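You operate a simulated robot arm through the tools that you are given. There is no shell and no other tool. Be economical: measure what you need, move in short steps, check, and stop when the job is done.

You run a simulated two-armed robot. Do the job below in one go: nothing can be reset, and whatever is moved stays where it is left.

TASK
Open the lid of the waste bin.

The check looks at the end state, three seconds after you hand in, the way a careful person would. Anything else that was tipped, shoved, dropped, spilled or broken makes it a failure. Lids that push on must go on centred and level and be pressed home; caps that screw on are set level and turned clockwise until they are tight.

THE ROBOT
Two 6-joint arms with two-finger parallel grippers on one trunk, on a base that drives. Base frame: it is fixed to the floor where the robot stands at the start and does not move with it; the origin is under the middle of the robot, x ahead of it, y to its left, z up. Readings come in m, rad, newtons and seconds.
The left shoulder is at the start at [0.06, 0.187, 0.972], the right one opposite. With the tool pointing down near the work surface each hand reaches from about 0.1 to 0.54 m from the robot's upright axis, wherever it stands, measured 20 degrees to its own side. Places, roughly: lid of the waste bin [0.5, -0.1, 0.5]. Payload 1.57 kg a hand.
The tool frame of a hand sits at the grasp point between the pads (the TCP): z along the fingers, y along the line on which they close. The tips reach 0.03 m beyond it. The gripper opens to 0.11 m. The fingers are 0.024 m wide and 0.012 m thick; the gripper's body (0.048 by 0.112 m) begins 0.078 m behind the TCP.
Orientation is told as [roll, pitch, yaw] about the base's x, y, z axes, in that order, counted from this pose: with the fingers straight down and closing along the base's y, the tool's x points along the base's -x, its y along +y and its z along -z.

THE INTERFACE
- The arms move only by the tool servo_tool. It takes "left_commands", "right_commands" or both (then of equal length, played together; a hand with none holds still); each is one flat list of numbers, 7 for each row, row after row: the shift along the base's x, y, z in units of 300 mm (1.0 is 300 mm), then the turn, a rotation vector about the base's x, y, z in units of 45 degrees (1.0 is 45 degrees), then the gripper command, from -1 (shut) to 1 (fully open), values between in proportion. In form: [dx, dy, dz, wx, wy, wz, grip, dx, dy, dz, wx, wy, wz, grip, ...]. A call has 1 to 20 rows; each row is the pose to reach, as a shift and turn from the pose commanded when the call began. A call with a number of a shift or a turn outside -1 to 1 is refused whole. Each row takes 0.2 s and may step no farther than 0.05 m and 0.15 rad from the row before; otherwise, or with a gripper value out of range, the whole call is refused. A pose out of reach is approached as far as the arm can. The call stops where the force on the tool passes 40 N (or 10 N more than at its start, if that is more) or the arm is blocked; 0.2 s more then pass. The fingers move at their own pace (about 0.153 m/s each) and stop on an object; they squeeze with about 21 N. The grip force told is the motor's: it shows also when the fingers shut on nothing. Time passes only in rows, and 0.2 s behind the last, so rows that repeat a pose let the fingers close. It gives the time, the measured TCP pose, the force on the tool (base axes), the opening and the grip force at its end, in the units of the frame above (readings bear some noise).
- Cameras (640 x 400 px; columns grow to the right, rows downward): "scene" is now at [0.0085, -0.0102, 1.5055]; the picture's right is [-0.14, -0.99, 0.00], its down [-0.83, 0.12, -0.54] and it looks along [0.53, -0.08, -0.84] (base axes); focal length 279 px, centre (320, 200). "left" rides on the left gripper at [0.07, -0.016, -0.141] in its tool frame; the picture's right is [0.23, 0.97, 0.00], its down [-0.86, 0.20, -0.48] and it looks along [-0.47, 0.11, 0.88] (tool axes); focal length 222 px, centre (320, 200). "right" rides on the right gripper at [0.07, 0.016, -0.141] in its tool frame; the picture's right is [-0.23, 0.97, 0.00], its down [-0.86, -0.20, -0.48] and it looks along [-0.47, -0.11, 0.88] (tool axes); focal length 222 px, centre (320, 200).
- grab_frame(camera): a new picture of that camera. It takes no simulated time.
- slide_trunk(by): slides the trunk up (or, below 0, down) by that many m; the arms and the scene camera ride with it, the base frame stays. It gives what a move gives, with no picture.
- base_move(legs): drives the robot by 1 to 6 legs, each [ahead, left, turn to the left] in m, m and rad, along the robot's own axes; the way and the turn of a leg run together, so that a leg with both is an arc; at most 1.5 m and 3.142 rad a leg. The arms and the cameras ride along, it lands a little off, and it stops where it bumps. It gives what a move gives.
- aim_head(pan, tilt): turns the head with the scene camera to pan (to the left, within 1.501 rad either way) and tilt (down, from -0.506 to 1.204), counted from straight ahead of the robot. It gives what a move gives.
- measure_at(camera, pixels): for up to 12 pixels [column, row] of the newest picture of that camera ("zoom" is the newest enlarged one), the place [x, y, z] in the base frame of the surface seen there, good to about 0.002 m. It takes no simulated time.
- inspect(camera, box): a new picture of the part [left, top, right, bottom] of that camera's present view, enlarged. It takes no simulated time.
- close_job(): hands the job in; it is judged then, once.

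Go step by step. Measure first, check grasps and placings, and put right what went wrong. The budget is 80 turns and 78 pictures, counting those below and the enlarged ones. Unless the task says otherwise, let go and move clear before handing in, and close with one line.

The tools are called as name(argument=value, ...) on one line, values as JSON. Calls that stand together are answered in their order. servo_tool: Moves the arms, as the interface text tells. Its arguments: {"type":"object","properties":{"left_commands":{"type":"array"},"right_commands":{"type":"array"}},"required":[]} The other tools are called the same way: slide_trunk (by) slides the trunk up or down; base_move (legs) drives the base; aim_head (pan, tilt) turns the head that bears the scene camera; grab_frame (camera) takes a picture; measure_at (camera, pixels) gives the place of the surface under pixels of a picture; inspect (camera, box) takes an enlarged picture of a part of a camera's view; close_job () hands the job in.

At the start:

```text
t: 0.0
left_eef_pos: [0.398, 0.0839, 0.9652]
left_tcp_rot: [-0.002, 0.002, -0.001]
left_wrist_force: [1.4, -0.5, -0.7]
left_grip_width: 0.1099
left_gripper_force: 0.1
right_eef_pos: [0.3438, -0.2137, 0.9172]
right_tcp_rot: [-0.001, 0.0, 0.0]
right_wrist_force: [0.1, -0.2, -0.6]
right_grip_width: 0.1101
right_gripper_force: 0.0
trunk travel left (down, up): [-0.6, 0.39]
robot x, y, heading: [-0.0018, 0.0003, 0.0]
head pan, tilt: [-0.141, 1.0]
```

scene: 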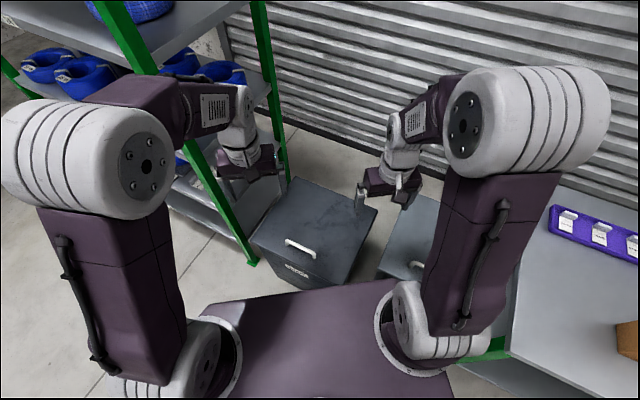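
right: 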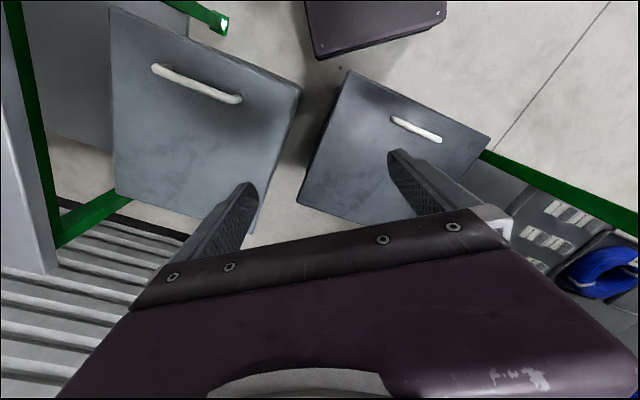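
left: 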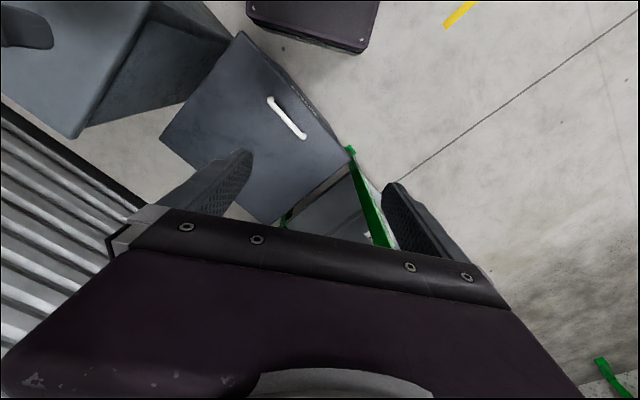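

There are two lidded boxes with handles: one at scene (315,230), the other at (410,240). I'll measure both and look closely at the labels.

inspect(camera="scene", box=[240, 170, 440, 295])

measure_at(camera="scene", pixels=[[300, 246], [297, 272], [253, 241], [292, 180], [376, 208], [345, 283], [417, 265], [415, 205], [385, 265]])

measure_at(camera="right", pixels=[[155, 68], [198, 85], [240, 99], [110, 5], [300, 85], [116, 195], [395, 120], [415, 130], [438, 139], [348, 72], [490, 138], [300, 200]])

```text
3.20 times, centred on (340, 232) of scene
```

zoom: 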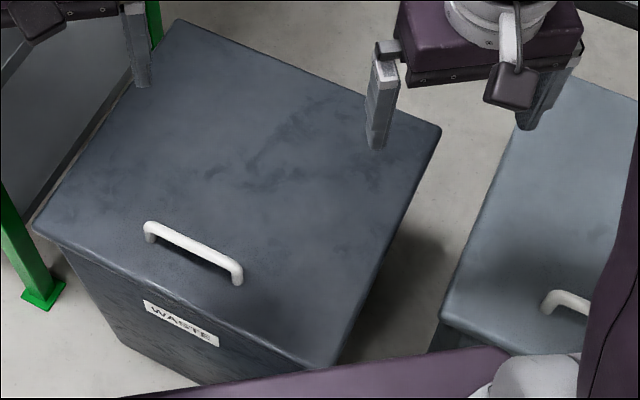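

```text
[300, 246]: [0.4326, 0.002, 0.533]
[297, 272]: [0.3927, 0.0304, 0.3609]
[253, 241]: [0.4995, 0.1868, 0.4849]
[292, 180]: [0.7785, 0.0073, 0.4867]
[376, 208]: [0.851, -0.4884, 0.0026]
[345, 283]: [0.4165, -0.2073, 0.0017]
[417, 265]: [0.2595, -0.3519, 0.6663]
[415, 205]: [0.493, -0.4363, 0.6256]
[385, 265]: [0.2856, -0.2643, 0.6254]
```

```text
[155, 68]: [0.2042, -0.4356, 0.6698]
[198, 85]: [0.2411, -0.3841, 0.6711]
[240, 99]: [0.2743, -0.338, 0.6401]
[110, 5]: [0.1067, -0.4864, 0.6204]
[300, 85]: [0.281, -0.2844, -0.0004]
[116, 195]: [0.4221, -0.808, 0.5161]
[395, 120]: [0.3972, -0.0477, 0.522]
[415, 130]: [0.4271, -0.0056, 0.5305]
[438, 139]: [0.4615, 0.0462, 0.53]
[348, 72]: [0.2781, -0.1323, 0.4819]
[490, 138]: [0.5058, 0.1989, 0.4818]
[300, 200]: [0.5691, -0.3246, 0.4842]
```

The dark left bin bears the "WASTE" label (zoom 180,322). Its handle bar runs from about (0.397,-0.048) to (0.462,0.046) with the top at z 0.53, and the hinge is on the far side. The left hand is close to the route, so I'll check how near the shelf is before moving it aside.

measure_at(camera="scene", pixels=[[130, 50], [170, 110], [200, 160], [230, 220], [262, 60], [275, 120], [240, 165], [268, 153], [180, 30], [380, 185], [300, 300], [250, 320]])

measure_at(camera="right", pixels=[[315, 55], [440, 15], [408, 126], [330, 90], [420, 150], [402, 128], [376, 110]])

```text
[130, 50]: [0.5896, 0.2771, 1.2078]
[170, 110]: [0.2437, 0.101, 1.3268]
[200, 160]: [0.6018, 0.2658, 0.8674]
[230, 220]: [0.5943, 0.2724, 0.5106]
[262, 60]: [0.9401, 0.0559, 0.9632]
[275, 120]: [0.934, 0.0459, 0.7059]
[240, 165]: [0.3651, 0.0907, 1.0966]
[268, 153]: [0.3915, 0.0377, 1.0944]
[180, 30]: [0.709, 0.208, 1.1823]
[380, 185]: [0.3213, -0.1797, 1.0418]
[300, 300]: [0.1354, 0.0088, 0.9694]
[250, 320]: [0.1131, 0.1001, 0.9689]
```

```text
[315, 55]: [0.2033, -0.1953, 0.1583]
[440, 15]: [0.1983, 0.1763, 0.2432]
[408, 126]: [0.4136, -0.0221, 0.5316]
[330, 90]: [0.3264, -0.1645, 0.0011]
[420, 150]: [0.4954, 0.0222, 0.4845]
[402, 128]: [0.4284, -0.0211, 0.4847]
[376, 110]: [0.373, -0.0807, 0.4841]
```

Shelf posts stand at (0.59,0.27) and (0.94,0.05), leaving room at the left. I'll move the left hand aside, then start turning the right hand to line up across the handle.

servo_tool(left_commands=[-0.05, 0.12, 0, 0, 0, 0, 1, -0.1, 0.25, 0, 0, 0, 0, 1, -0.15, 0.37, 0, 0, 0, 0, 1, -0.2, 0.5, 0, 0, 0, 0, 1, -0.2, 0.5, 0, 0, 0, 0, -1, -0.2, 0.5, 0, 0, 0, 0, -1], right_commands=[0, 0, 0, 0, 0, 0.16, 1, 0, 0, 0, 0, 0, 0.32, 1, 0, 0, 0, 0, 0, 0.48, 1, 0, 0, 0, 0, 0, 0.62, 1, 0, 0, 0, 0, 0, 0.62, 1, 0, 0, 0, 0, 0, 0.62, 1])

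```text
t: 1.4
left_eef_pos: [0.3343, 0.2336, 0.9645]
left_tcp_rot: [-0.002, 0.0, 0.0]
left_wrist_force: [0.5, -0.4, 0.8]
left_grip_width: 0.0
left_gripper_force: 21.1
right_eef_pos: [0.3452, -0.2139, 0.9178]
right_tcp_rot: [-0.001, 0.0, 0.488]
right_wrist_force: [-0.3, -0.2, -0.9]
right_grip_width: 0.1099
right_gripper_force: 0.1
trunk travel left (down, up): [-0.6, 0.39]
robot x, y, heading: [-0.0018, -0.0, -0.002]
head pan, tilt: [-0.141, 1.0]
```

Both moved as told. Now I'll take the right hand above the handle and finish the yaw to about 0.967.

servo_tool(right_commands=[0.0315, 0.0785, -0.107, 0, 0, 0.068, 1, 0.063, 0.157, -0.214, 0, 0, 0.136, 1, 0.0945, 0.2355, -0.32, 0, 0, 0.204, 1, 0.126, 0.314, -0.427, 0, 0, 0.272, 1, 0.157, 0.392, -0.533, 0, 0, 0.34, 1, 0.189, 0.471, -0.64, 0, 0, 0.408, 1, 0.22, 0.549, -0.747, 0, 0, 0.476, 1, 0.252, 0.628, -0.853, 0, 0, 0.544, 1, 0.283, 0.706, -0.96, 0, 0, 0.61, 1])

grab_frame(camera="right")

grab_frame(camera="scene")

```text
t: 3.4
left_eef_pos: [0.3363, 0.2335, 0.9646]
left_tcp_rot: [-0.003, 0.001, 0.0]
left_wrist_force: [-0.7, 0.4, -0.7]
left_grip_width: 0.0
left_gripper_force: 20.8
right_eef_pos: [0.4299, -0.0025, 0.6319]
right_tcp_rot: [0.0, 0.0, 0.967]
right_wrist_force: [0.4, 0.4, 0.7]
right_grip_width: 0.11
right_gripper_force: 0.0
trunk travel left (down, up): [-0.6, 0.39]
robot x, y, heading: [-0.0002, 0.0006, 0.001]
head pan, tilt: [-0.141, 1.0]
```

```text
73 pictures are left
```

right: 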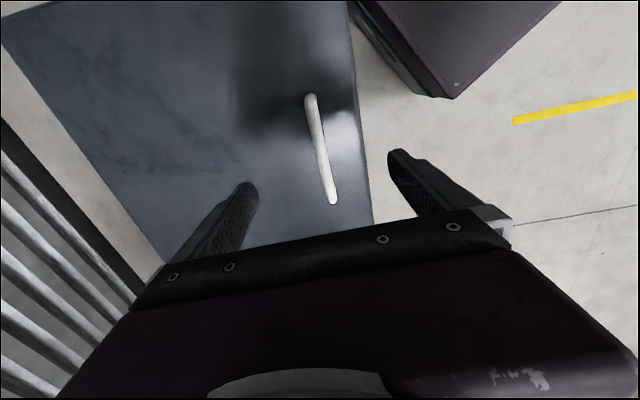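

```text
72 pictures are left
```

scene: 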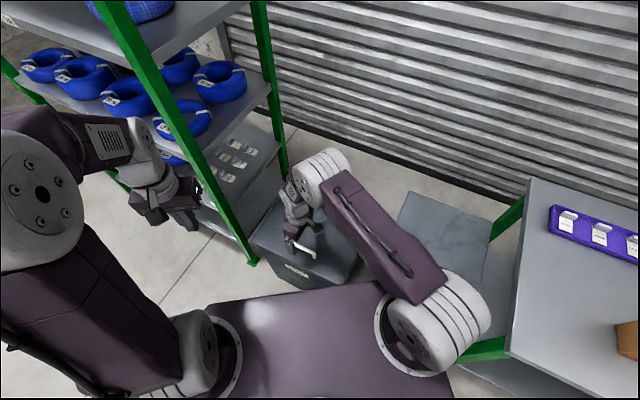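

The hand is above the handle. I'll measure the bar from here to confirm the alignment.

measure_at(camera="right", pixels=[[311, 97], [321, 150], [333, 202], [348, 5], [373, 220], [323, 160], [280, 160]])

```text
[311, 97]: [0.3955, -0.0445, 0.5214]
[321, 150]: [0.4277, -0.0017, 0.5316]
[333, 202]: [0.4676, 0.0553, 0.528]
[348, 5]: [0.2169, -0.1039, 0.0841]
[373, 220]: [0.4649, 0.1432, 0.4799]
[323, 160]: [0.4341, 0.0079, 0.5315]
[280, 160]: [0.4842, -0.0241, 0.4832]
```

The bar centre is at (0.429,0.000) with its top at 0.5315, so the hand is aligned. I'll lower 0.107 m to TCP z of about 0.525 and close.

servo_tool(right_commands=[0, 0.005, -0.12, 0, 0, 0, 1, 0, 0.005, -0.24, 0, 0, 0, 1, 0, 0.005, -0.31, 0, 0, 0, 1, 0, 0.005, -0.354, 0, 0, 0, 1, 0, 0.005, -0.354, 0, 0, 0, -1, 0, 0.005, -0.354, 0, 0, 0, -1, 0, 0.005, -0.354, 0, 0, 0, -1])

grab_frame(camera="right")

```text
t: 5.0
left_eef_pos: [0.3359, 0.2315, 0.9647]
left_tcp_rot: [0.001, -0.001, 0.0]
left_wrist_force: [-0.1, -0.7, 0.6]
left_grip_width: 0.0
left_gripper_force: 21.0
right_eef_pos: [0.4304, -0.0004, 0.5238]
right_tcp_rot: [0.001, -0.004, 0.962]
right_wrist_force: [10.6, -10.6, -0.2]
right_grip_width: 0.0137
right_gripper_force: 30.5
trunk travel left (down, up): [-0.6, 0.39]
robot x, y, heading: [0.0037, -0.0022, 0.002]
head pan, tilt: [-0.141, 1.0]
```

```text
71 pictures are left
```

right: 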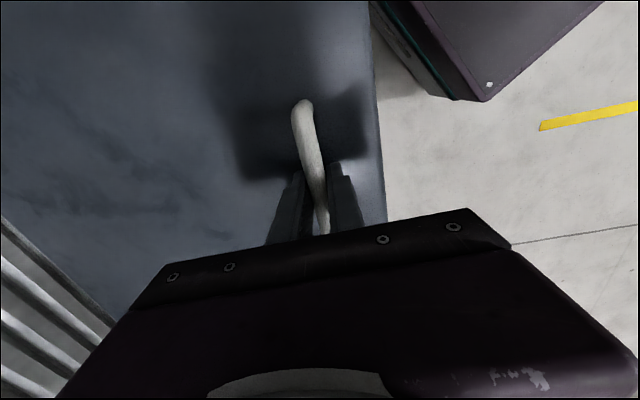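

The bar is held (13.7 mm opening). I'll lift about 10° along the hinge arc as a trial.

servo_tool(right_commands=[0.005, -0.004, 0.04, 0, 0, 0, -1, 0.012, -0.008, 0.081, 0, 0, 0, -1, 0.02, -0.014, 0.12, 0, 0, 0, -1, 0.03, -0.021, 0.16, 0, 0, 0, -1])

inspect(camera="scene", box=[220, 140, 420, 300])

```text
t: 6.0
left_eef_pos: [0.3375, 0.2321, 0.9651]
left_tcp_rot: [0.0, 0.0, -0.002]
left_wrist_force: [0.1, -0.3, -0.2]
left_grip_width: 0.0
left_gripper_force: 21.2
right_eef_pos: [0.441, -0.0072, 0.5705]
right_tcp_rot: [0.002, 0.001, 0.965]
right_wrist_force: [12.7, -14.0, -8.9]
right_grip_width: 0.0137
right_gripper_force: 30.2
trunk travel left (down, up): [-0.6, 0.39]
robot x, y, heading: [0.0022, -0.0043, -0.005]
head pan, tilt: [-0.141, 1.0]
```

```text
2.50 times, centred on (320, 220) of scene
```

zoom: 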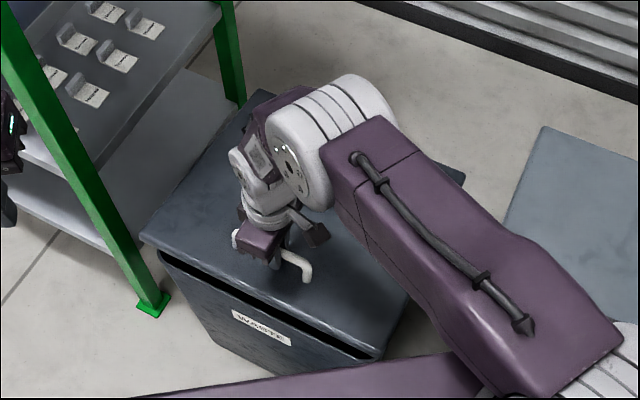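

The lid is opening (gap at zoom 170-370, 260-355) with a modest force. I'll continue along the arc to about 40°.

servo_tool(right_commands=[0.024, -0.016, 0.077, 0, 0, 0, -1, 0.053, -0.037, 0.151, 0, 0, 0, -1, 0.0875, -0.06, 0.222, 0, 0, 0, -1, 0.127, -0.0875, 0.289, 0, 0, 0, -1, 0.171, -0.118, 0.351, 0, 0, 0, -1, 0.219, -0.151, 0.409, 0, 0, 0, -1])

grab_frame(camera="scene")

grab_frame(camera="right")

```text
t: 7.4
left_eef_pos: [0.3331, 0.2326, 0.9663]
left_tcp_rot: [0.0, -0.002, 0.0]
left_wrist_force: [-0.2, -0.7, -0.9]
left_grip_width: 0.0
left_gripper_force: 21.6
right_eef_pos: [0.5033, -0.0506, 0.6944]
right_tcp_rot: [0.002, 0.002, 0.967]
right_wrist_force: [-13.7, -6.9, 4.7]
right_grip_width: 0.0136
right_gripper_force: 30.4
trunk travel left (down, up): [-0.6, 0.39]
robot x, y, heading: [0.002, -0.0012, 0.003]
head pan, tilt: [-0.141, 1.0]
```

```text
69 pictures are left
```

scene: 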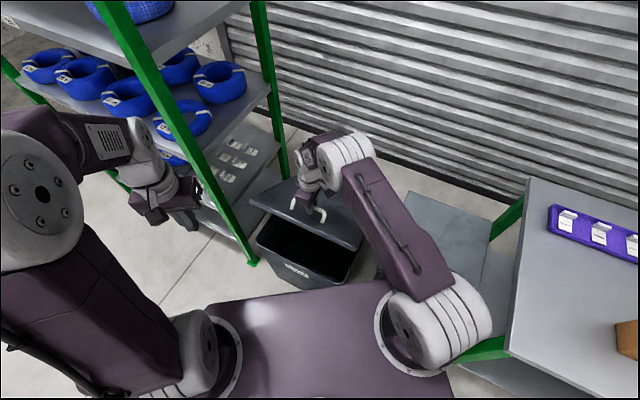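

```text
68 pictures are left
```

right: 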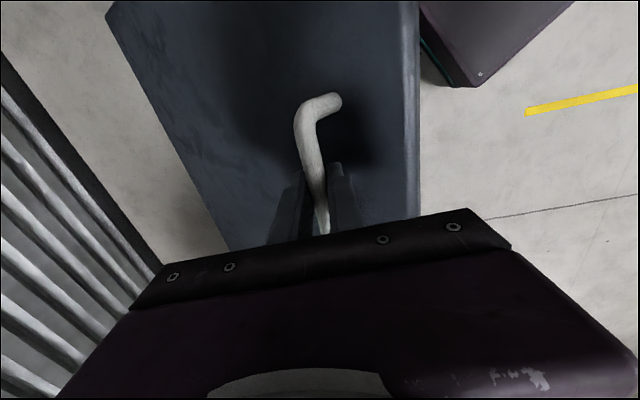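

The lid is up about 40° and the bar pivots cleanly in the pads. I'll continue to about 60°.

servo_tool(right_commands=[0.052, -0.036, 0.052, 0, 0, 0, -1, 0.108, -0.0745, 0.099, 0, 0, 0, -1, 0.167, -0.115, 0.139, 0, 0, 0, -1, 0.229, -0.158, 0.173, 0, 0, 0, -1])

grab_frame(camera="scene")

grab_frame(camera="right")

```text
t: 8.4
left_eef_pos: [0.3326, 0.2333, 0.9665]
left_tcp_rot: [-0.001, -0.004, 0.001]
left_wrist_force: [-0.1, -1.0, 0.1]
left_grip_width: 0.0001
left_gripper_force: 20.9
right_eef_pos: [0.5721, -0.0977, 0.7508]
right_tcp_rot: [-0.005, -0.006, 0.967]
right_wrist_force: [-10.5, 4.7, 20.2]
right_grip_width: 0.0137
right_gripper_force: 29.9
trunk travel left (down, up): [-0.6, 0.39]
robot x, y, heading: [-0.0006, -0.0009, -0.0]
head pan, tilt: [-0.141, 1.0]
```

```text
67 pictures are left
```

scene: 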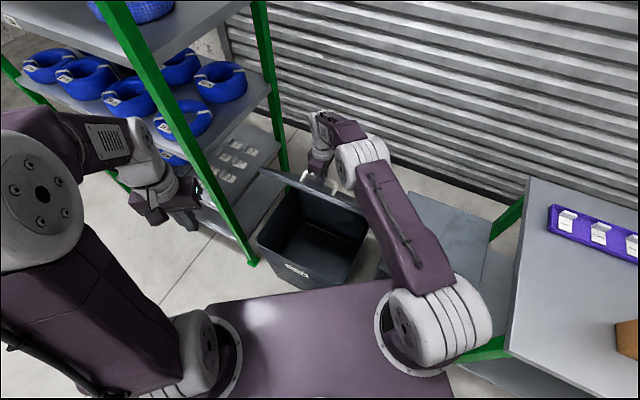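

```text
66 pictures are left
```

right: 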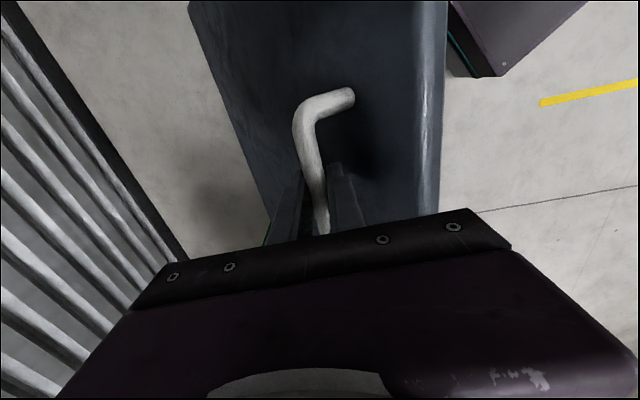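

The lid is at about 57°, and the upward reading of 20 N says the true arc radius is slightly larger than mine. I'll use the refined arc (R≈0.295) and go on to about 75°, as far as reach allows.

servo_tool(right_commands=[0.042, -0.029, 0.032, 0, 0, 0, -1, 0.096, -0.066, 0.054, 0, 0, 0, -1, 0.165, -0.113, 0.074, 0, 0, 0, -1, 0.2345, -0.162, 0.087, 0, 0, 0, -1])

grab_frame(camera="scene")

grab_frame(camera="right")

```text
t: 9.4
left_eef_pos: [0.3378, 0.2335, 0.9635]
left_tcp_rot: [-0.004, 0.002, -0.001]
left_wrist_force: [0.3, 0.3, -0.1]
left_grip_width: 0.0
left_gripper_force: 21.3
right_eef_pos: [0.5977, -0.1446, 0.772]
right_tcp_rot: [0.002, 0.003, 0.968]
right_wrist_force: [11.2, 13.7, -7.2]
right_grip_width: 0.0138
right_gripper_force: 30.7
right hand out of reach, approached as far as the arm can: row 2, 3, 4
trunk travel left (down, up): [-0.6, 0.39]
robot x, y, heading: [0.0012, 0.0, -0.005]
head pan, tilt: [-0.141, 1.0]
```

```text
65 pictures are left
```

scene: 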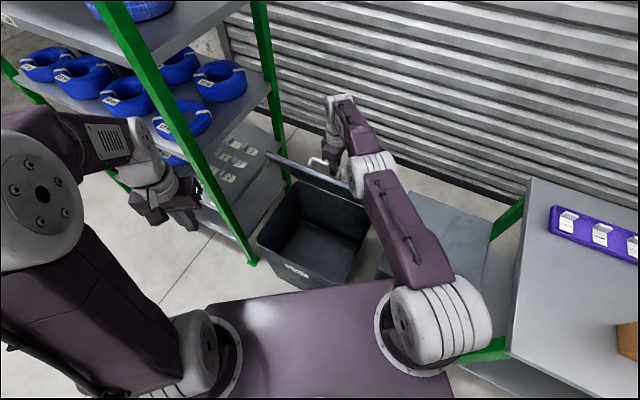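

```text
64 pictures are left
```

right: 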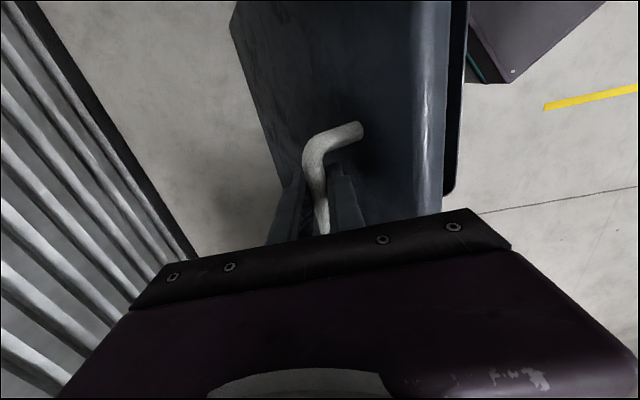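

The right arm reached its limit with the lid at about 67°. I'll test whether the lid stays by itself by opening the fingers only a little, still straddling the bar. The command is first pulled back near the present pose.

servo_tool(right_commands=[0, 0, 0, 0, 0, 0, -0.3, 0, 0, 0, 0, 0, 0, -0.3, 0, 0, 0, 0, 0, 0, -0.3, 0, 0, 0, 0, 0, 0, -0.3])

grab_frame(camera="right")

inspect(camera="scene", box=[240, 80, 400, 180])

```text
t: 10.4
left_eef_pos: [0.3359, 0.2334, 0.965]
left_tcp_rot: [-0.001, -0.001, 0.0]
left_wrist_force: [-0.2, 0.2, -0.2]
left_grip_width: 0.0
left_gripper_force: 20.4
right_eef_pos: [0.5972, -0.1444, 0.7748]
right_tcp_rot: [-0.001, 0.0, 0.964]
right_wrist_force: [-1.6, 0.6, -1.0]
right_grip_width: 0.0398
right_gripper_force: 0.4
trunk travel left (down, up): [-0.6, 0.39]
robot x, y, heading: [-0.0001, -0.003, -0.001]
head pan, tilt: [-0.141, 1.0]
```

```text
63 pictures are left
```

right: 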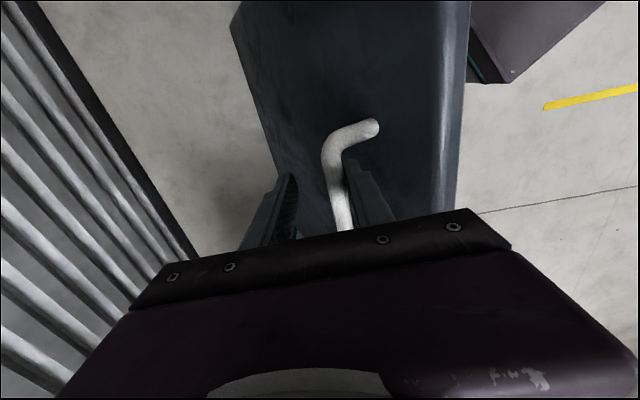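

```text
4.00 times, centred on (320, 130) of scene
```

zoom: 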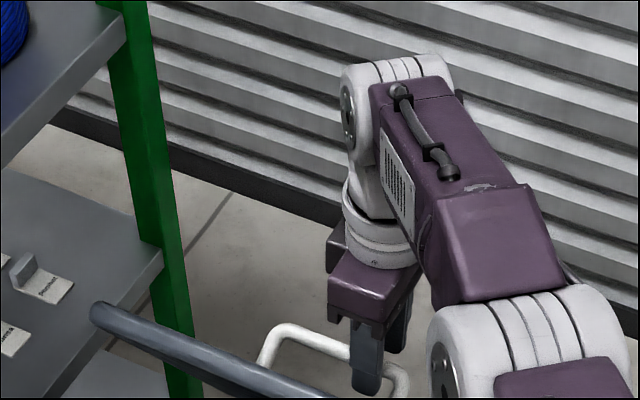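

The lid sank only until the bar rested on the near finger, so it won't stay at this angle and leans on that finger lightly. I'll bring the left hand, fingers shut and pointing forward, under the lid to support it, then push it past vertical.

servo_tool(left_commands=[0.03, -0.03, -0.08, 0, -0.167, 0, -1, 0.07, -0.06, -0.16, 0, -0.333, 0, -1, 0.1, -0.08, -0.25, 0, -0.5, 0, -1, 0.13, -0.11, -0.33, 0, -0.667, 0, -1, 0.17, -0.14, -0.41, 0, -0.833, 0, -1, 0.2, -0.17, -0.5, 0, -1, 0, -1])

grab_frame(camera="scene")

```text
t: 11.8
left_eef_pos: [0.364, 0.2013, 0.893]
left_tcp_rot: [-0.043, -0.358, -0.002]
left_wrist_force: [0.3, 0.5, -0.5]
left_grip_width: 0.0
left_gripper_force: 21.3
left hand out of reach, approached as far as the arm can: row 3, 4, 5, 6
right_eef_pos: [0.5964, -0.1438, 0.7744]
right_tcp_rot: [-0.003, 0.0, 0.968]
right_wrist_force: [-1.6, 0.6, -0.5]
right_grip_width: 0.0397
right_gripper_force: 0.1
trunk travel left (down, up): [-0.6, 0.39]
robot x, y, heading: [0.0038, 0.0005, 0.001]
head pan, tilt: [-0.141, 1.0]
```

```text
61 pictures are left
```

scene: 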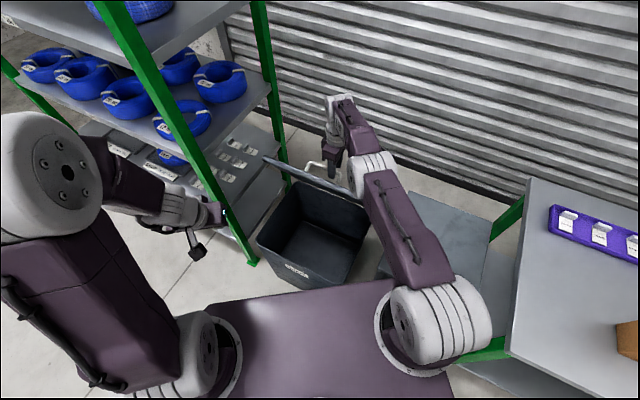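

The left wrist cannot tilt that much so close to its shoulder. I'll move the hand forward first, keeping short of the lid edge at about (0.606,0.01,0.776), and then tilt.

servo_tool(left_commands=[0.07, -0.05, -0.04, 0, 0, 0, -1, 0.14, -0.1, -0.08, 0, 0, 0, -1, 0.21, -0.15, -0.12, 0, 0, 0, -1, 0.3, -0.2, -0.16, 0, 0, 0, -1])

```text
t: 12.8
left_eef_pos: [0.4513, 0.1412, 0.8454]
left_tcp_rot: [-0.04, -0.367, -0.002]
left_wrist_force: [0.4, -0.6, -0.1]
left_grip_width: 0.0001
left_gripper_force: 21.4
right_eef_pos: [0.5976, -0.1446, 0.7741]
right_tcp_rot: [0.0, -0.001, 0.966]
right_wrist_force: [-1.3, 1.0, -1.7]
right_grip_width: 0.0398
right_gripper_force: 1.0
trunk travel left (down, up): [-0.6, 0.39]
robot x, y, heading: [-0.0005, -0.0021, -0.003]
head pan, tilt: [-0.141, 1.0]
```

The shifts count from the real pose. Now I'll tilt further, by up to 40°.

servo_tool(left_commands=[0.02, 0, -0.03, 0, -0.17, 0, -1, 0.04, 0, -0.06, 0, -0.34, 0, -1, 0.06, 0, -0.09, 0, -0.51, 0, -1, 0.08, 0, -0.12, 0, -0.68, 0, -1, 0.1, 0, -0.15, 0, -0.85, 0, -1])

grab_frame(camera="scene")

```text
t: 14.0
left_eef_pos: [0.5467, 0.1282, 0.8414]
left_tcp_rot: [-0.039, -0.994, -0.005]
left_wrist_force: [0.0, 0.8, -1.5]
left_grip_width: 0.0001
left_gripper_force: 20.6
left hand out of reach, approached as far as the arm can: row 1, 2, 4, 5
right_eef_pos: [0.5971, -0.1441, 0.7748]
right_tcp_rot: [0.0, 0.0, 0.968]
right_wrist_force: [-1.1, 1.4, -0.2]
right_grip_width: 0.0394
right_gripper_force: 0.8
trunk travel left (down, up): [-0.6, 0.39]
robot x, y, heading: [-0.0005, -0.0001, 0.003]
head pan, tilt: [-0.141, 1.0]
```

```text
60 pictures are left
```

scene: 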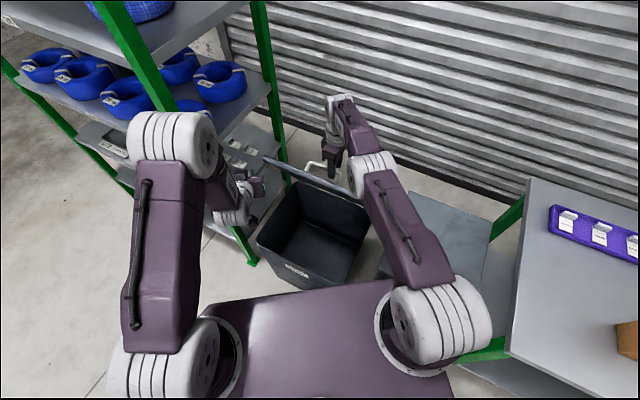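

The left hand is now pitched about 57° forward and clear of the shelf post. Next I'll yaw it toward the lid's normal and lower it below the lid's edge.

servo_tool(left_commands=[0, -0.045, -0.08, 0, 0, -0.154, -1, 0, -0.09, -0.16, 0, 0, -0.308, -1, 0, -0.136, -0.24, 0, 0, -0.462, -1, 0, -0.182, -0.32, 0, 0, -0.616, -1, 0, -0.227, -0.403, 0, 0, -0.77, -1])

grab_frame(camera="scene")

grab_frame(camera="left")

```text
t: 15.2
left_eef_pos: [0.5648, 0.0622, 0.72]
left_tcp_rot: [-0.042, -1.023, -0.61]
left_wrist_force: [-0.2, 0.3, -0.2]
left_grip_width: 0.0004
left_gripper_force: 21.2
left hand out of reach, approached as far as the arm can: row 1, 2, 3, 4, 5
right_eef_pos: [0.5976, -0.1437, 0.7749]
right_tcp_rot: [-0.002, -0.001, 0.967]
right_wrist_force: [-0.3, 0.7, -1.4]
right_grip_width: 0.0398
right_gripper_force: 0.9
trunk travel left (down, up): [-0.6, 0.39]
robot x, y, heading: [0.002, 0.0027, 0.001]
head pan, tilt: [-0.141, 1.0]
```

```text
59 pictures are left
```

scene: 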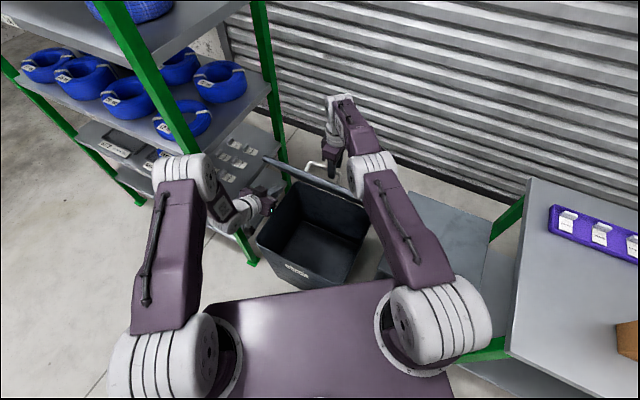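

```text
58 pictures are left
```

left: 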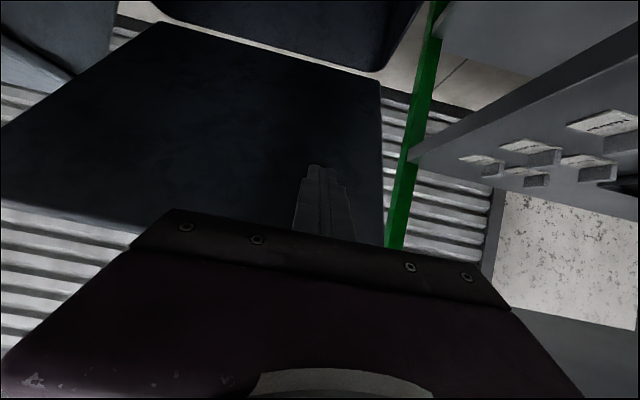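

The left fingers (left view 325,205) point at the underside of the lid near its left edge (375,170). I'll measure the underside to find the gap.

measure_at(camera="left", pixels=[[300, 150], [360, 150], [370, 220], [250, 150], [200, 100], [150, 200], [379, 90], [160, 25], [20, 200], [385, 240], [405, 180]])

measure_at(camera="scene", pixels=[[263, 158], [300, 177], [345, 195], [265, 205], [246, 204]])

```text
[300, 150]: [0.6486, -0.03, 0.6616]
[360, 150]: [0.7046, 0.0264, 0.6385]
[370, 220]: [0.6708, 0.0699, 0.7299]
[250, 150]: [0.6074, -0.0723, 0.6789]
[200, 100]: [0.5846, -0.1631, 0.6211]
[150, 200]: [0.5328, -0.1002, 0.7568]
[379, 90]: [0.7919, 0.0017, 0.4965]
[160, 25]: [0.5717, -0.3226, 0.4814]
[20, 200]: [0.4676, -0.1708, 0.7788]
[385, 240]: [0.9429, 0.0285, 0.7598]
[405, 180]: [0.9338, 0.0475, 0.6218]
```

```text
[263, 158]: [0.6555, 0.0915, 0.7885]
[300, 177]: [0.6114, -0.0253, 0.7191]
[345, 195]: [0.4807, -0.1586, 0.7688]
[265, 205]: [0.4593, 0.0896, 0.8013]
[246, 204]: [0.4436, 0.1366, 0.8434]
```

The lid stands at about 59° and the finger tips are about 7 cm short of its underside. I'll advance the left hand along the lid's normal until it touches and supports the lid.

servo_tool(left_commands=[0.07, -0.05, 0.0, 0, 0, 0, -1, 0.137, -0.095, 0, 0, 0, 0, -1, 0.192, -0.132, 0, 0, 0, 0, -1, 0.22, -0.151, 0, 0, 0, 0, -1])

grab_frame(camera="left")

grab_frame(camera="right")

```text
t: 16.2
left_eef_pos: [0.6254, 0.0158, 0.7193]
left_tcp_rot: [-0.041, -1.024, -0.604]
left_wrist_force: [-9.8, 7.0, -1.8]
left_grip_width: 0.0001
left_gripper_force: 21.4
right_eef_pos: [0.5966, -0.1443, 0.7758]
right_tcp_rot: [-0.004, 0.0, 0.965]
right_wrist_force: [3.3, -5.2, 8.5]
right_grip_width: 0.0332
right_gripper_force: 0.2
trunk travel left (down, up): [-0.6, 0.39]
robot x, y, heading: [0.0027, 0.0035, 0.003]
head pan, tilt: [-0.141, 1.0]
```

```text
57 pictures are left
```

left: 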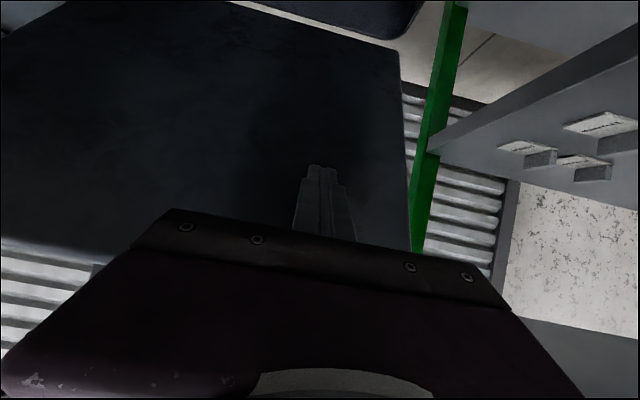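

```text
56 pictures are left
```

right: 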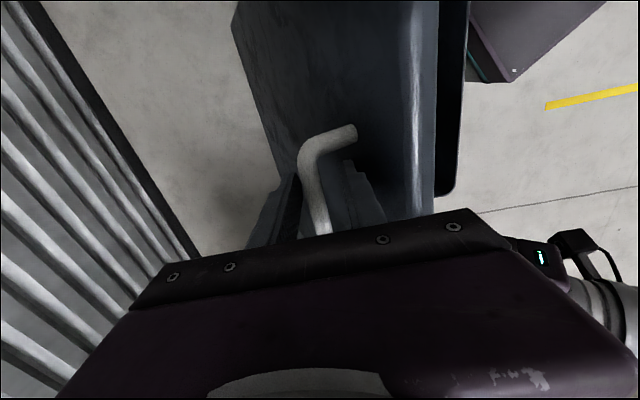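

The left hand now holds the lid (reaction of about 12 N, bar against the right hand's far finger). I'll withdraw the right hand straight up, keeping its opening so the near finger clears the lid.

servo_tool(right_commands=[0.01, -0.007, 0.07, 0, 0, 0, -0.3, 0.005, -0.004, 0.15, 0, 0, 0, -0.3, 0, 0, 0.23, 0, 0, 0, -0.3, 0, 0, 0.3, 0, 0, 0, -0.3])

grab_frame(camera="right")

grab_frame(camera="scene")

```text
t: 17.2
left_eef_pos: [0.6284, 0.0148, 0.7198]
left_tcp_rot: [-0.042, -1.027, -0.607]
left_wrist_force: [-1.9, 0.8, 0.5]
left_grip_width: 0.0001
left_gripper_force: 20.7
right_eef_pos: [0.5964, -0.1436, 0.8636]
right_tcp_rot: [0.0, -0.001, 0.965]
right_wrist_force: [-0.3, -0.4, -0.5]
right_grip_width: 0.0386
right_gripper_force: 0.0
trunk travel left (down, up): [-0.6, 0.39]
robot x, y, heading: [-0.0009, 0.0005, -0.004]
head pan, tilt: [-0.141, 1.0]
```

```text
55 pictures are left
```

right: 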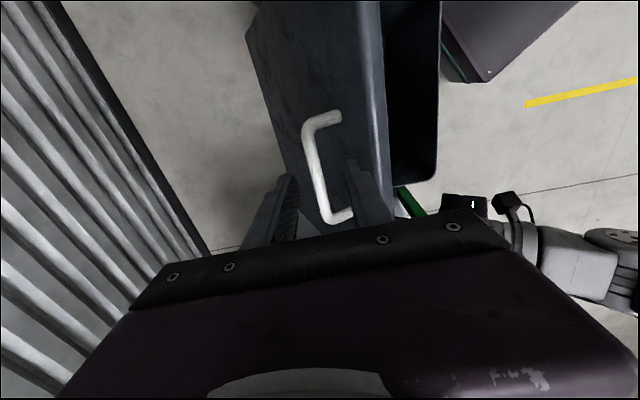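

```text
54 pictures are left
```

scene: 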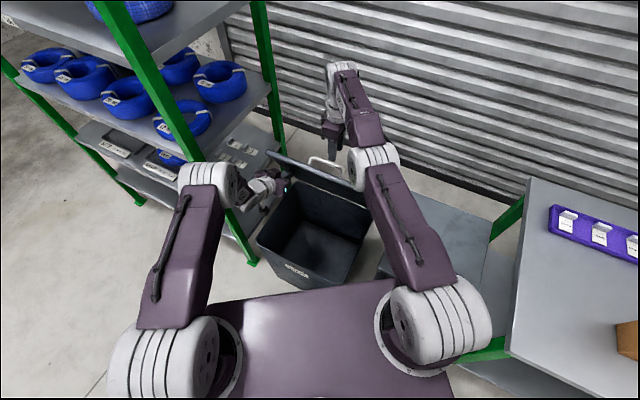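

The right hand is out of the handle and the left carries the lid. I'll take the right hand back to the robot side above the lid, clear of its swing.

servo_tool(right_commands=[0, 0, 0.13, 0, 0, 0, -0.3, -0.12, -0.04, 0.2, 0, 0, 0, -0.3, -0.24, -0.09, 0.23, 0, 0, 0, -0.3, -0.36, -0.14, 0.23, 0, 0, 0, -1, -0.48, -0.19, 0.23, 0, 0, 0, -1])

measure_at(camera="scene", pixels=[[268, 153], [315, 175], [325, 200], [275, 185]])

```text
t: 18.4
left_eef_pos: [0.6279, 0.0152, 0.7225]
left_tcp_rot: [-0.038, -1.028, -0.609]
left_wrist_force: [-1.9, 0.4, -0.2]
left_grip_width: 0.0001
left_gripper_force: 21.0
right_eef_pos: [0.4518, -0.1998, 0.9359]
right_tcp_rot: [-0.003, -0.001, 0.966]
right_wrist_force: [0.4, -0.7, -0.4]
right_grip_width: 0.0001
right_gripper_force: 21.4
trunk travel left (down, up): [-0.6, 0.39]
robot x, y, heading: [0.0002, 0.0016, -0.002]
head pan, tilt: [-0.141, 1.0]
```

```text
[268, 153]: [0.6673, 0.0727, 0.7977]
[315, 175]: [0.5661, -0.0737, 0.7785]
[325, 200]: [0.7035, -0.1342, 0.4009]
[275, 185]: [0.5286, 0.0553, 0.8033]
```

The lid is at about 65°, and the left arm lacks reach to take it to vertical while the right has it. I'll tilt the shut right hand forward along the lid normal while still above the lid.

servo_tool(right_commands=[0, 0.01, -0.03, -0.095, -0.137, 0, -1, 0, 0.02, -0.06, -0.189, -0.274, 0, -1, 0, 0.03, -0.09, -0.284, -0.411, 0, -1, 0, 0.04, -0.12, -0.378, -0.549, 0, -1, 0, 0.05, -0.15, -0.4725, -0.686, 0, -1, 0, 0.06, -0.18, -0.567, -0.823, 0, -1])

grab_frame(camera="scene")

```text
t: 19.8
left_eef_pos: [0.6276, 0.0145, 0.7202]
left_tcp_rot: [-0.041, -1.028, -0.607]
left_wrist_force: [-1.5, 1.5, -1.3]
left_grip_width: 0.0
left_gripper_force: 21.2
right_eef_pos: [0.4522, -0.1805, 0.8789]
right_tcp_rot: [-0.785, 0.0, 0.969]
right_wrist_force: [0.3, -0.9, -0.2]
right_grip_width: 0.0
right_gripper_force: 20.4
trunk travel left (down, up): [-0.6, 0.39]
robot x, y, heading: [-0.0012, -0.003, -0.001]
head pan, tilt: [-0.141, 1.0]
```

```text
53 pictures are left
```

scene: 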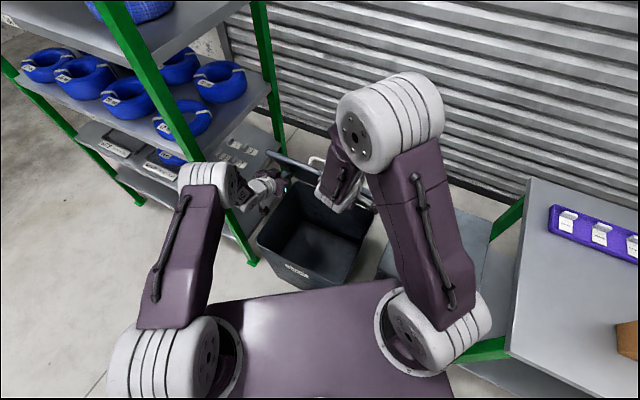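

The tilt worked. I'll draw the hand back a little, lower it below the lid edge (z≈0.78) and tilt another 25°.

servo_tool(right_commands=[-0.06, 0.1, 0, 0, 0, 0, -1, -0.1, 0.2, -0.05, -0.06, -0.09, 0, -1, -0.1, 0.2, -0.19, -0.125, -0.18, 0, -1, -0.1, 0.2, -0.33, -0.19, -0.275, 0, -1, -0.1, 0.2, -0.47, -0.25, -0.365, 0, -1, -0.08, 0.2, -0.6, -0.315, -0.457, 0, -1])

grab_frame(camera="scene")

grab_frame(camera="right")

```text
t: 21.2
left_eef_pos: [0.6298, 0.0147, 0.7213]
left_tcp_rot: [-0.04, -1.029, -0.606]
left_wrist_force: [-0.9, 0.9, -0.9]
left_grip_width: 0.0
left_gripper_force: 20.8
right_eef_pos: [0.4277, -0.1195, 0.6981]
right_tcp_rot: [-1.223, -0.005, 0.966]
right_wrist_force: [-0.4, -0.7, 0.4]
right_grip_width: 0.0
right_gripper_force: 20.8
trunk travel left (down, up): [-0.6, 0.39]
robot x, y, heading: [0.0019, -0.001, -0.003]
head pan, tilt: [-0.141, 1.0]
```

```text
52 pictures are left
```

scene: 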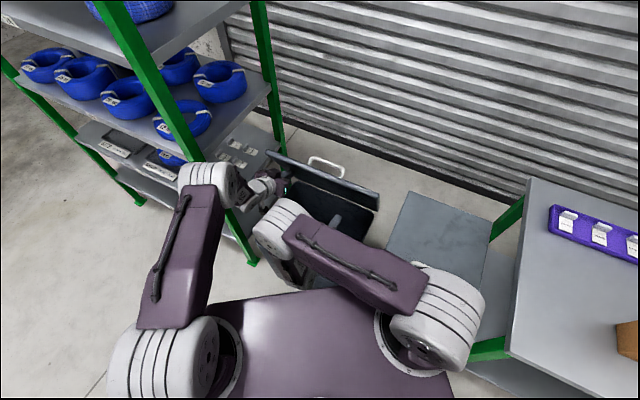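

```text
51 pictures are left
```

right: 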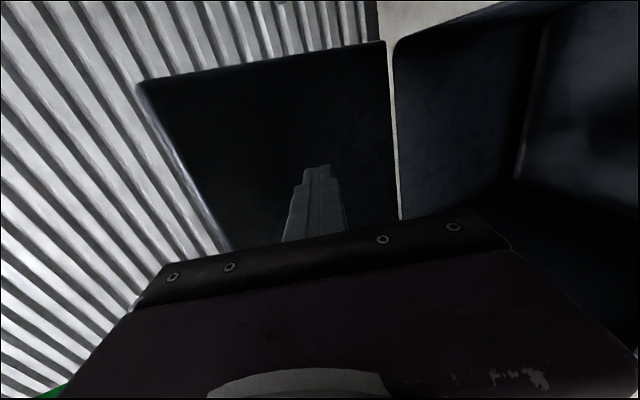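

The right fingers (right view 317,175) point at the lid's inner face with about 10 cm to go. I'll push along the lid normal, 16 cm in total for this step.

servo_tool(right_commands=[0.1, -0.069, 0.0, 0, 0, 0, -1, 0.2, -0.138, 0, 0, 0, 0, -1, 0.28, -0.193, 0, 0, 0, 0, -1, 0.36, -0.248, 0, 0, 0, 0, -1, 0.44, -0.303, 0, 0, 0, 0, -1])

grab_frame(camera="scene")

```text
t: 22.4
left_eef_pos: [0.6298, 0.015, 0.7203]
left_tcp_rot: [-0.04, -1.027, -0.607]
left_wrist_force: [0.3, -0.6, -0.4]
left_grip_width: 0.0
left_gripper_force: 20.8
right_eef_pos: [0.5599, -0.2111, 0.6977]
right_tcp_rot: [-1.22, 0.001, 0.969]
right_wrist_force: [-0.1, 0.4, 0.1]
right_grip_width: 0.0
right_gripper_force: 21.5
trunk travel left (down, up): [-0.6, 0.39]
robot x, y, heading: [0.0014, -0.0024, 0.001]
head pan, tilt: [-0.141, 1.0]
```

```text
50 pictures are left
```

scene: 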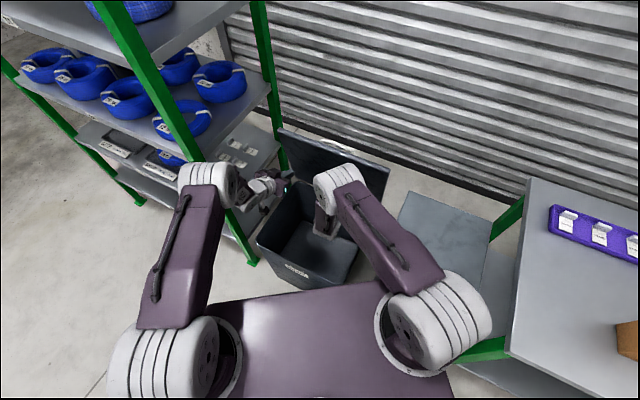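

The lid has swung well up and neither hand feels any load. I'll measure how far it is open.

measure_at(camera="scene", pixels=[[283, 132], [335, 155], [383, 172], [310, 165], [372, 195], [340, 160], [300, 140], [382, 190]])

inspect(camera="scene", box=[240, 110, 420, 290])

```text
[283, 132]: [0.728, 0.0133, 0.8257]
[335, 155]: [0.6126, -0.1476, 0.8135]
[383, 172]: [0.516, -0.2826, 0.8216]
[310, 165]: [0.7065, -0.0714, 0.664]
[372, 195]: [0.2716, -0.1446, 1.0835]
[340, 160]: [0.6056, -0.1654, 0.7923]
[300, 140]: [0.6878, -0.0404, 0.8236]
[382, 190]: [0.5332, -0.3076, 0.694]
```

```text
2.22 times, centred on (330, 200) of scene
```

zoom: 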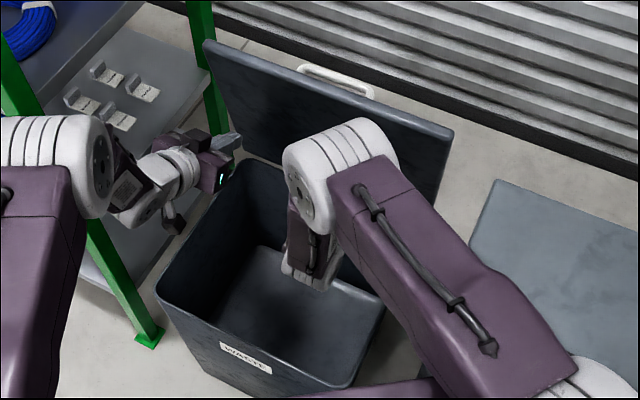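

The lid is at about 80° (top edge at (0.613,-0.148,0.81)). I'll push on slowly past vertical.

servo_tool(right_commands=[0.03, -0.021, 0, 0, 0, 0, -1, 0.06, -0.042, 0, 0, 0, 0, -1, 0.09, -0.063, 0, 0, 0, 0, -1, 0.12, -0.084, 0, 0, 0, 0, -1, 0.15, -0.105, 0, 0, 0, 0, -1, 0.18, -0.126, 0, 0, 0, 0, -1, 0.2, -0.14, 0, 0, 0, 0, -1, 0.2, -0.14, 0, 0, 0, 0, -1])

inspect(camera="scene", box=[240, 80, 440, 290])

```text
t: 24.2
left_eef_pos: [0.6288, 0.0151, 0.7206]
left_tcp_rot: [-0.04, -1.027, -0.608]
left_wrist_force: [0.8, -0.1, -0.6]
left_grip_width: 0.0
left_gripper_force: 20.9
right_eef_pos: [0.6201, -0.2554, 0.6998]
right_tcp_rot: [-1.222, -0.002, 0.965]
right_wrist_force: [0.0, -0.1, -0.1]
right_grip_width: 0.0
right_gripper_force: 20.8
trunk travel left (down, up): [-0.6, 0.39]
robot x, y, heading: [-0.0016, 0.0053, 0.001]
head pan, tilt: [-0.141, 1.0]
```

```text
1.90 times, centred on (340, 185) of scene
```

zoom: 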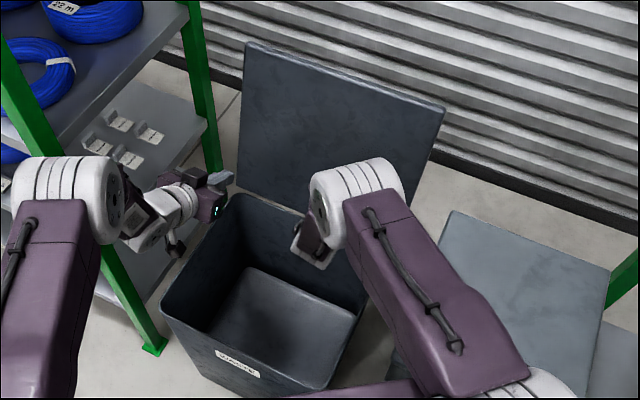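

measure_at(camera="zoom", pixels=[[250, 48], [340, 76], [436, 108], [290, 150], [410, 190], [248, 180]])

```text
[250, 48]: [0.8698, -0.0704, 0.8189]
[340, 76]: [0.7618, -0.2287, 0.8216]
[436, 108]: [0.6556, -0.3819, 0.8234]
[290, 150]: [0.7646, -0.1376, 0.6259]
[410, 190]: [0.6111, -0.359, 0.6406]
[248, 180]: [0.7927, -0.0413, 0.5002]
```

The top edge is now at about (0.762,-0.229,0.82), so the lid is at about 107°, past vertical and resting on its stop with no hand touching it. I'll withdraw both hands the way they came and raise them.

servo_tool(right_commands=[-0.1, 0.069, 0, 0, 0, 0, -1, -0.2, 0.138, 0, 0, 0, 0, -1, -0.3, 0.207, 0, 0, 0, 0, -1, -0.4, 0.276, 0, 0, 0, 0, -1, -0.5, 0.345, 0, 0, 0, 0, -1, -0.6, 0.414, 0.05, 0, 0, 0, -1, -0.6, 0.4, 0.2, 0, 0, 0, -1, -0.6, 0.36, 0.35, 0, 0, 0, -1, -0.6, 0.32, 0.5, 0, 0, 0, -1])

servo_tool(left_commands=[-0.08, 0.055, 0, 0, 0, 0, -1, -0.16, 0.11, 0.02, 0, 0, 0, -1, -0.22, 0.15, 0.1, 0, 0, 0, -1, -0.25, 0.18, 0.22, 0, 0, 0, -1, -0.25, 0.18, 0.35, 0, 0, 0, -1])

grab_frame(camera="scene")

```text
t: 26.2
left_eef_pos: [0.6294, 0.0147, 0.7208]
left_tcp_rot: [-0.039, -1.028, -0.608]
left_wrist_force: [0.0, -0.9, -0.2]
left_grip_width: 0.0001
left_gripper_force: 20.9
right_eef_pos: [0.4402, -0.1593, 0.8493]
right_tcp_rot: [-1.221, -0.001, 0.967]
right_wrist_force: [-0.6, 0.2, 0.6]
right_grip_width: 0.0001
right_gripper_force: 21.4
trunk travel left (down, up): [-0.6, 0.39]
robot x, y, heading: [-0.0001, 0.0001, -0.005]
head pan, tilt: [-0.141, 1.0]
```

```text
t: 27.4
left_eef_pos: [0.5523, 0.0683, 0.8273]
left_tcp_rot: [-0.041, -1.028, -0.608]
left_wrist_force: [0.7, -1.3, 0.1]
left_grip_width: 0.0
left_gripper_force: 21.3
right_eef_pos: [0.4413, -0.1604, 0.8492]
right_tcp_rot: [-1.222, 0.0, 0.967]
right_wrist_force: [0.7, 0.1, -0.4]
right_grip_width: 0.0
right_gripper_force: 21.0
trunk travel left (down, up): [-0.6, 0.39]
robot x, y, heading: [-0.0014, 0.0017, 0.003]
head pan, tilt: [-0.141, 1.0]
```

```text
47 pictures are left
```

scene: 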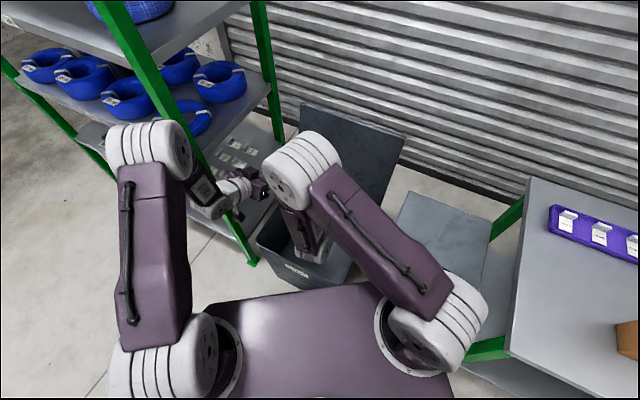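

Both hands are clear and the lid (scene 300,103 to 405,137) still stands past vertical. One last measurement will confirm it is at rest.

measure_at(camera="scene", pixels=[[303, 107], [350, 122], [400, 138], [297, 272]])

```text
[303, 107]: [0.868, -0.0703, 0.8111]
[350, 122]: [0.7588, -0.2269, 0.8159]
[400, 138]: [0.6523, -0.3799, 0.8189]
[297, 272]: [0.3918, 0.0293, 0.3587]
```

The top edge is unchanged at (0.759,-0.227,0.816), and the bin's label is where it was at the start, so I'm handing in.

close_job()

```text
The job is handed in.
```

The waste bin's lid is open to about 107°, resting past vertical on its own, with the bin where it was and both hands clear of it.
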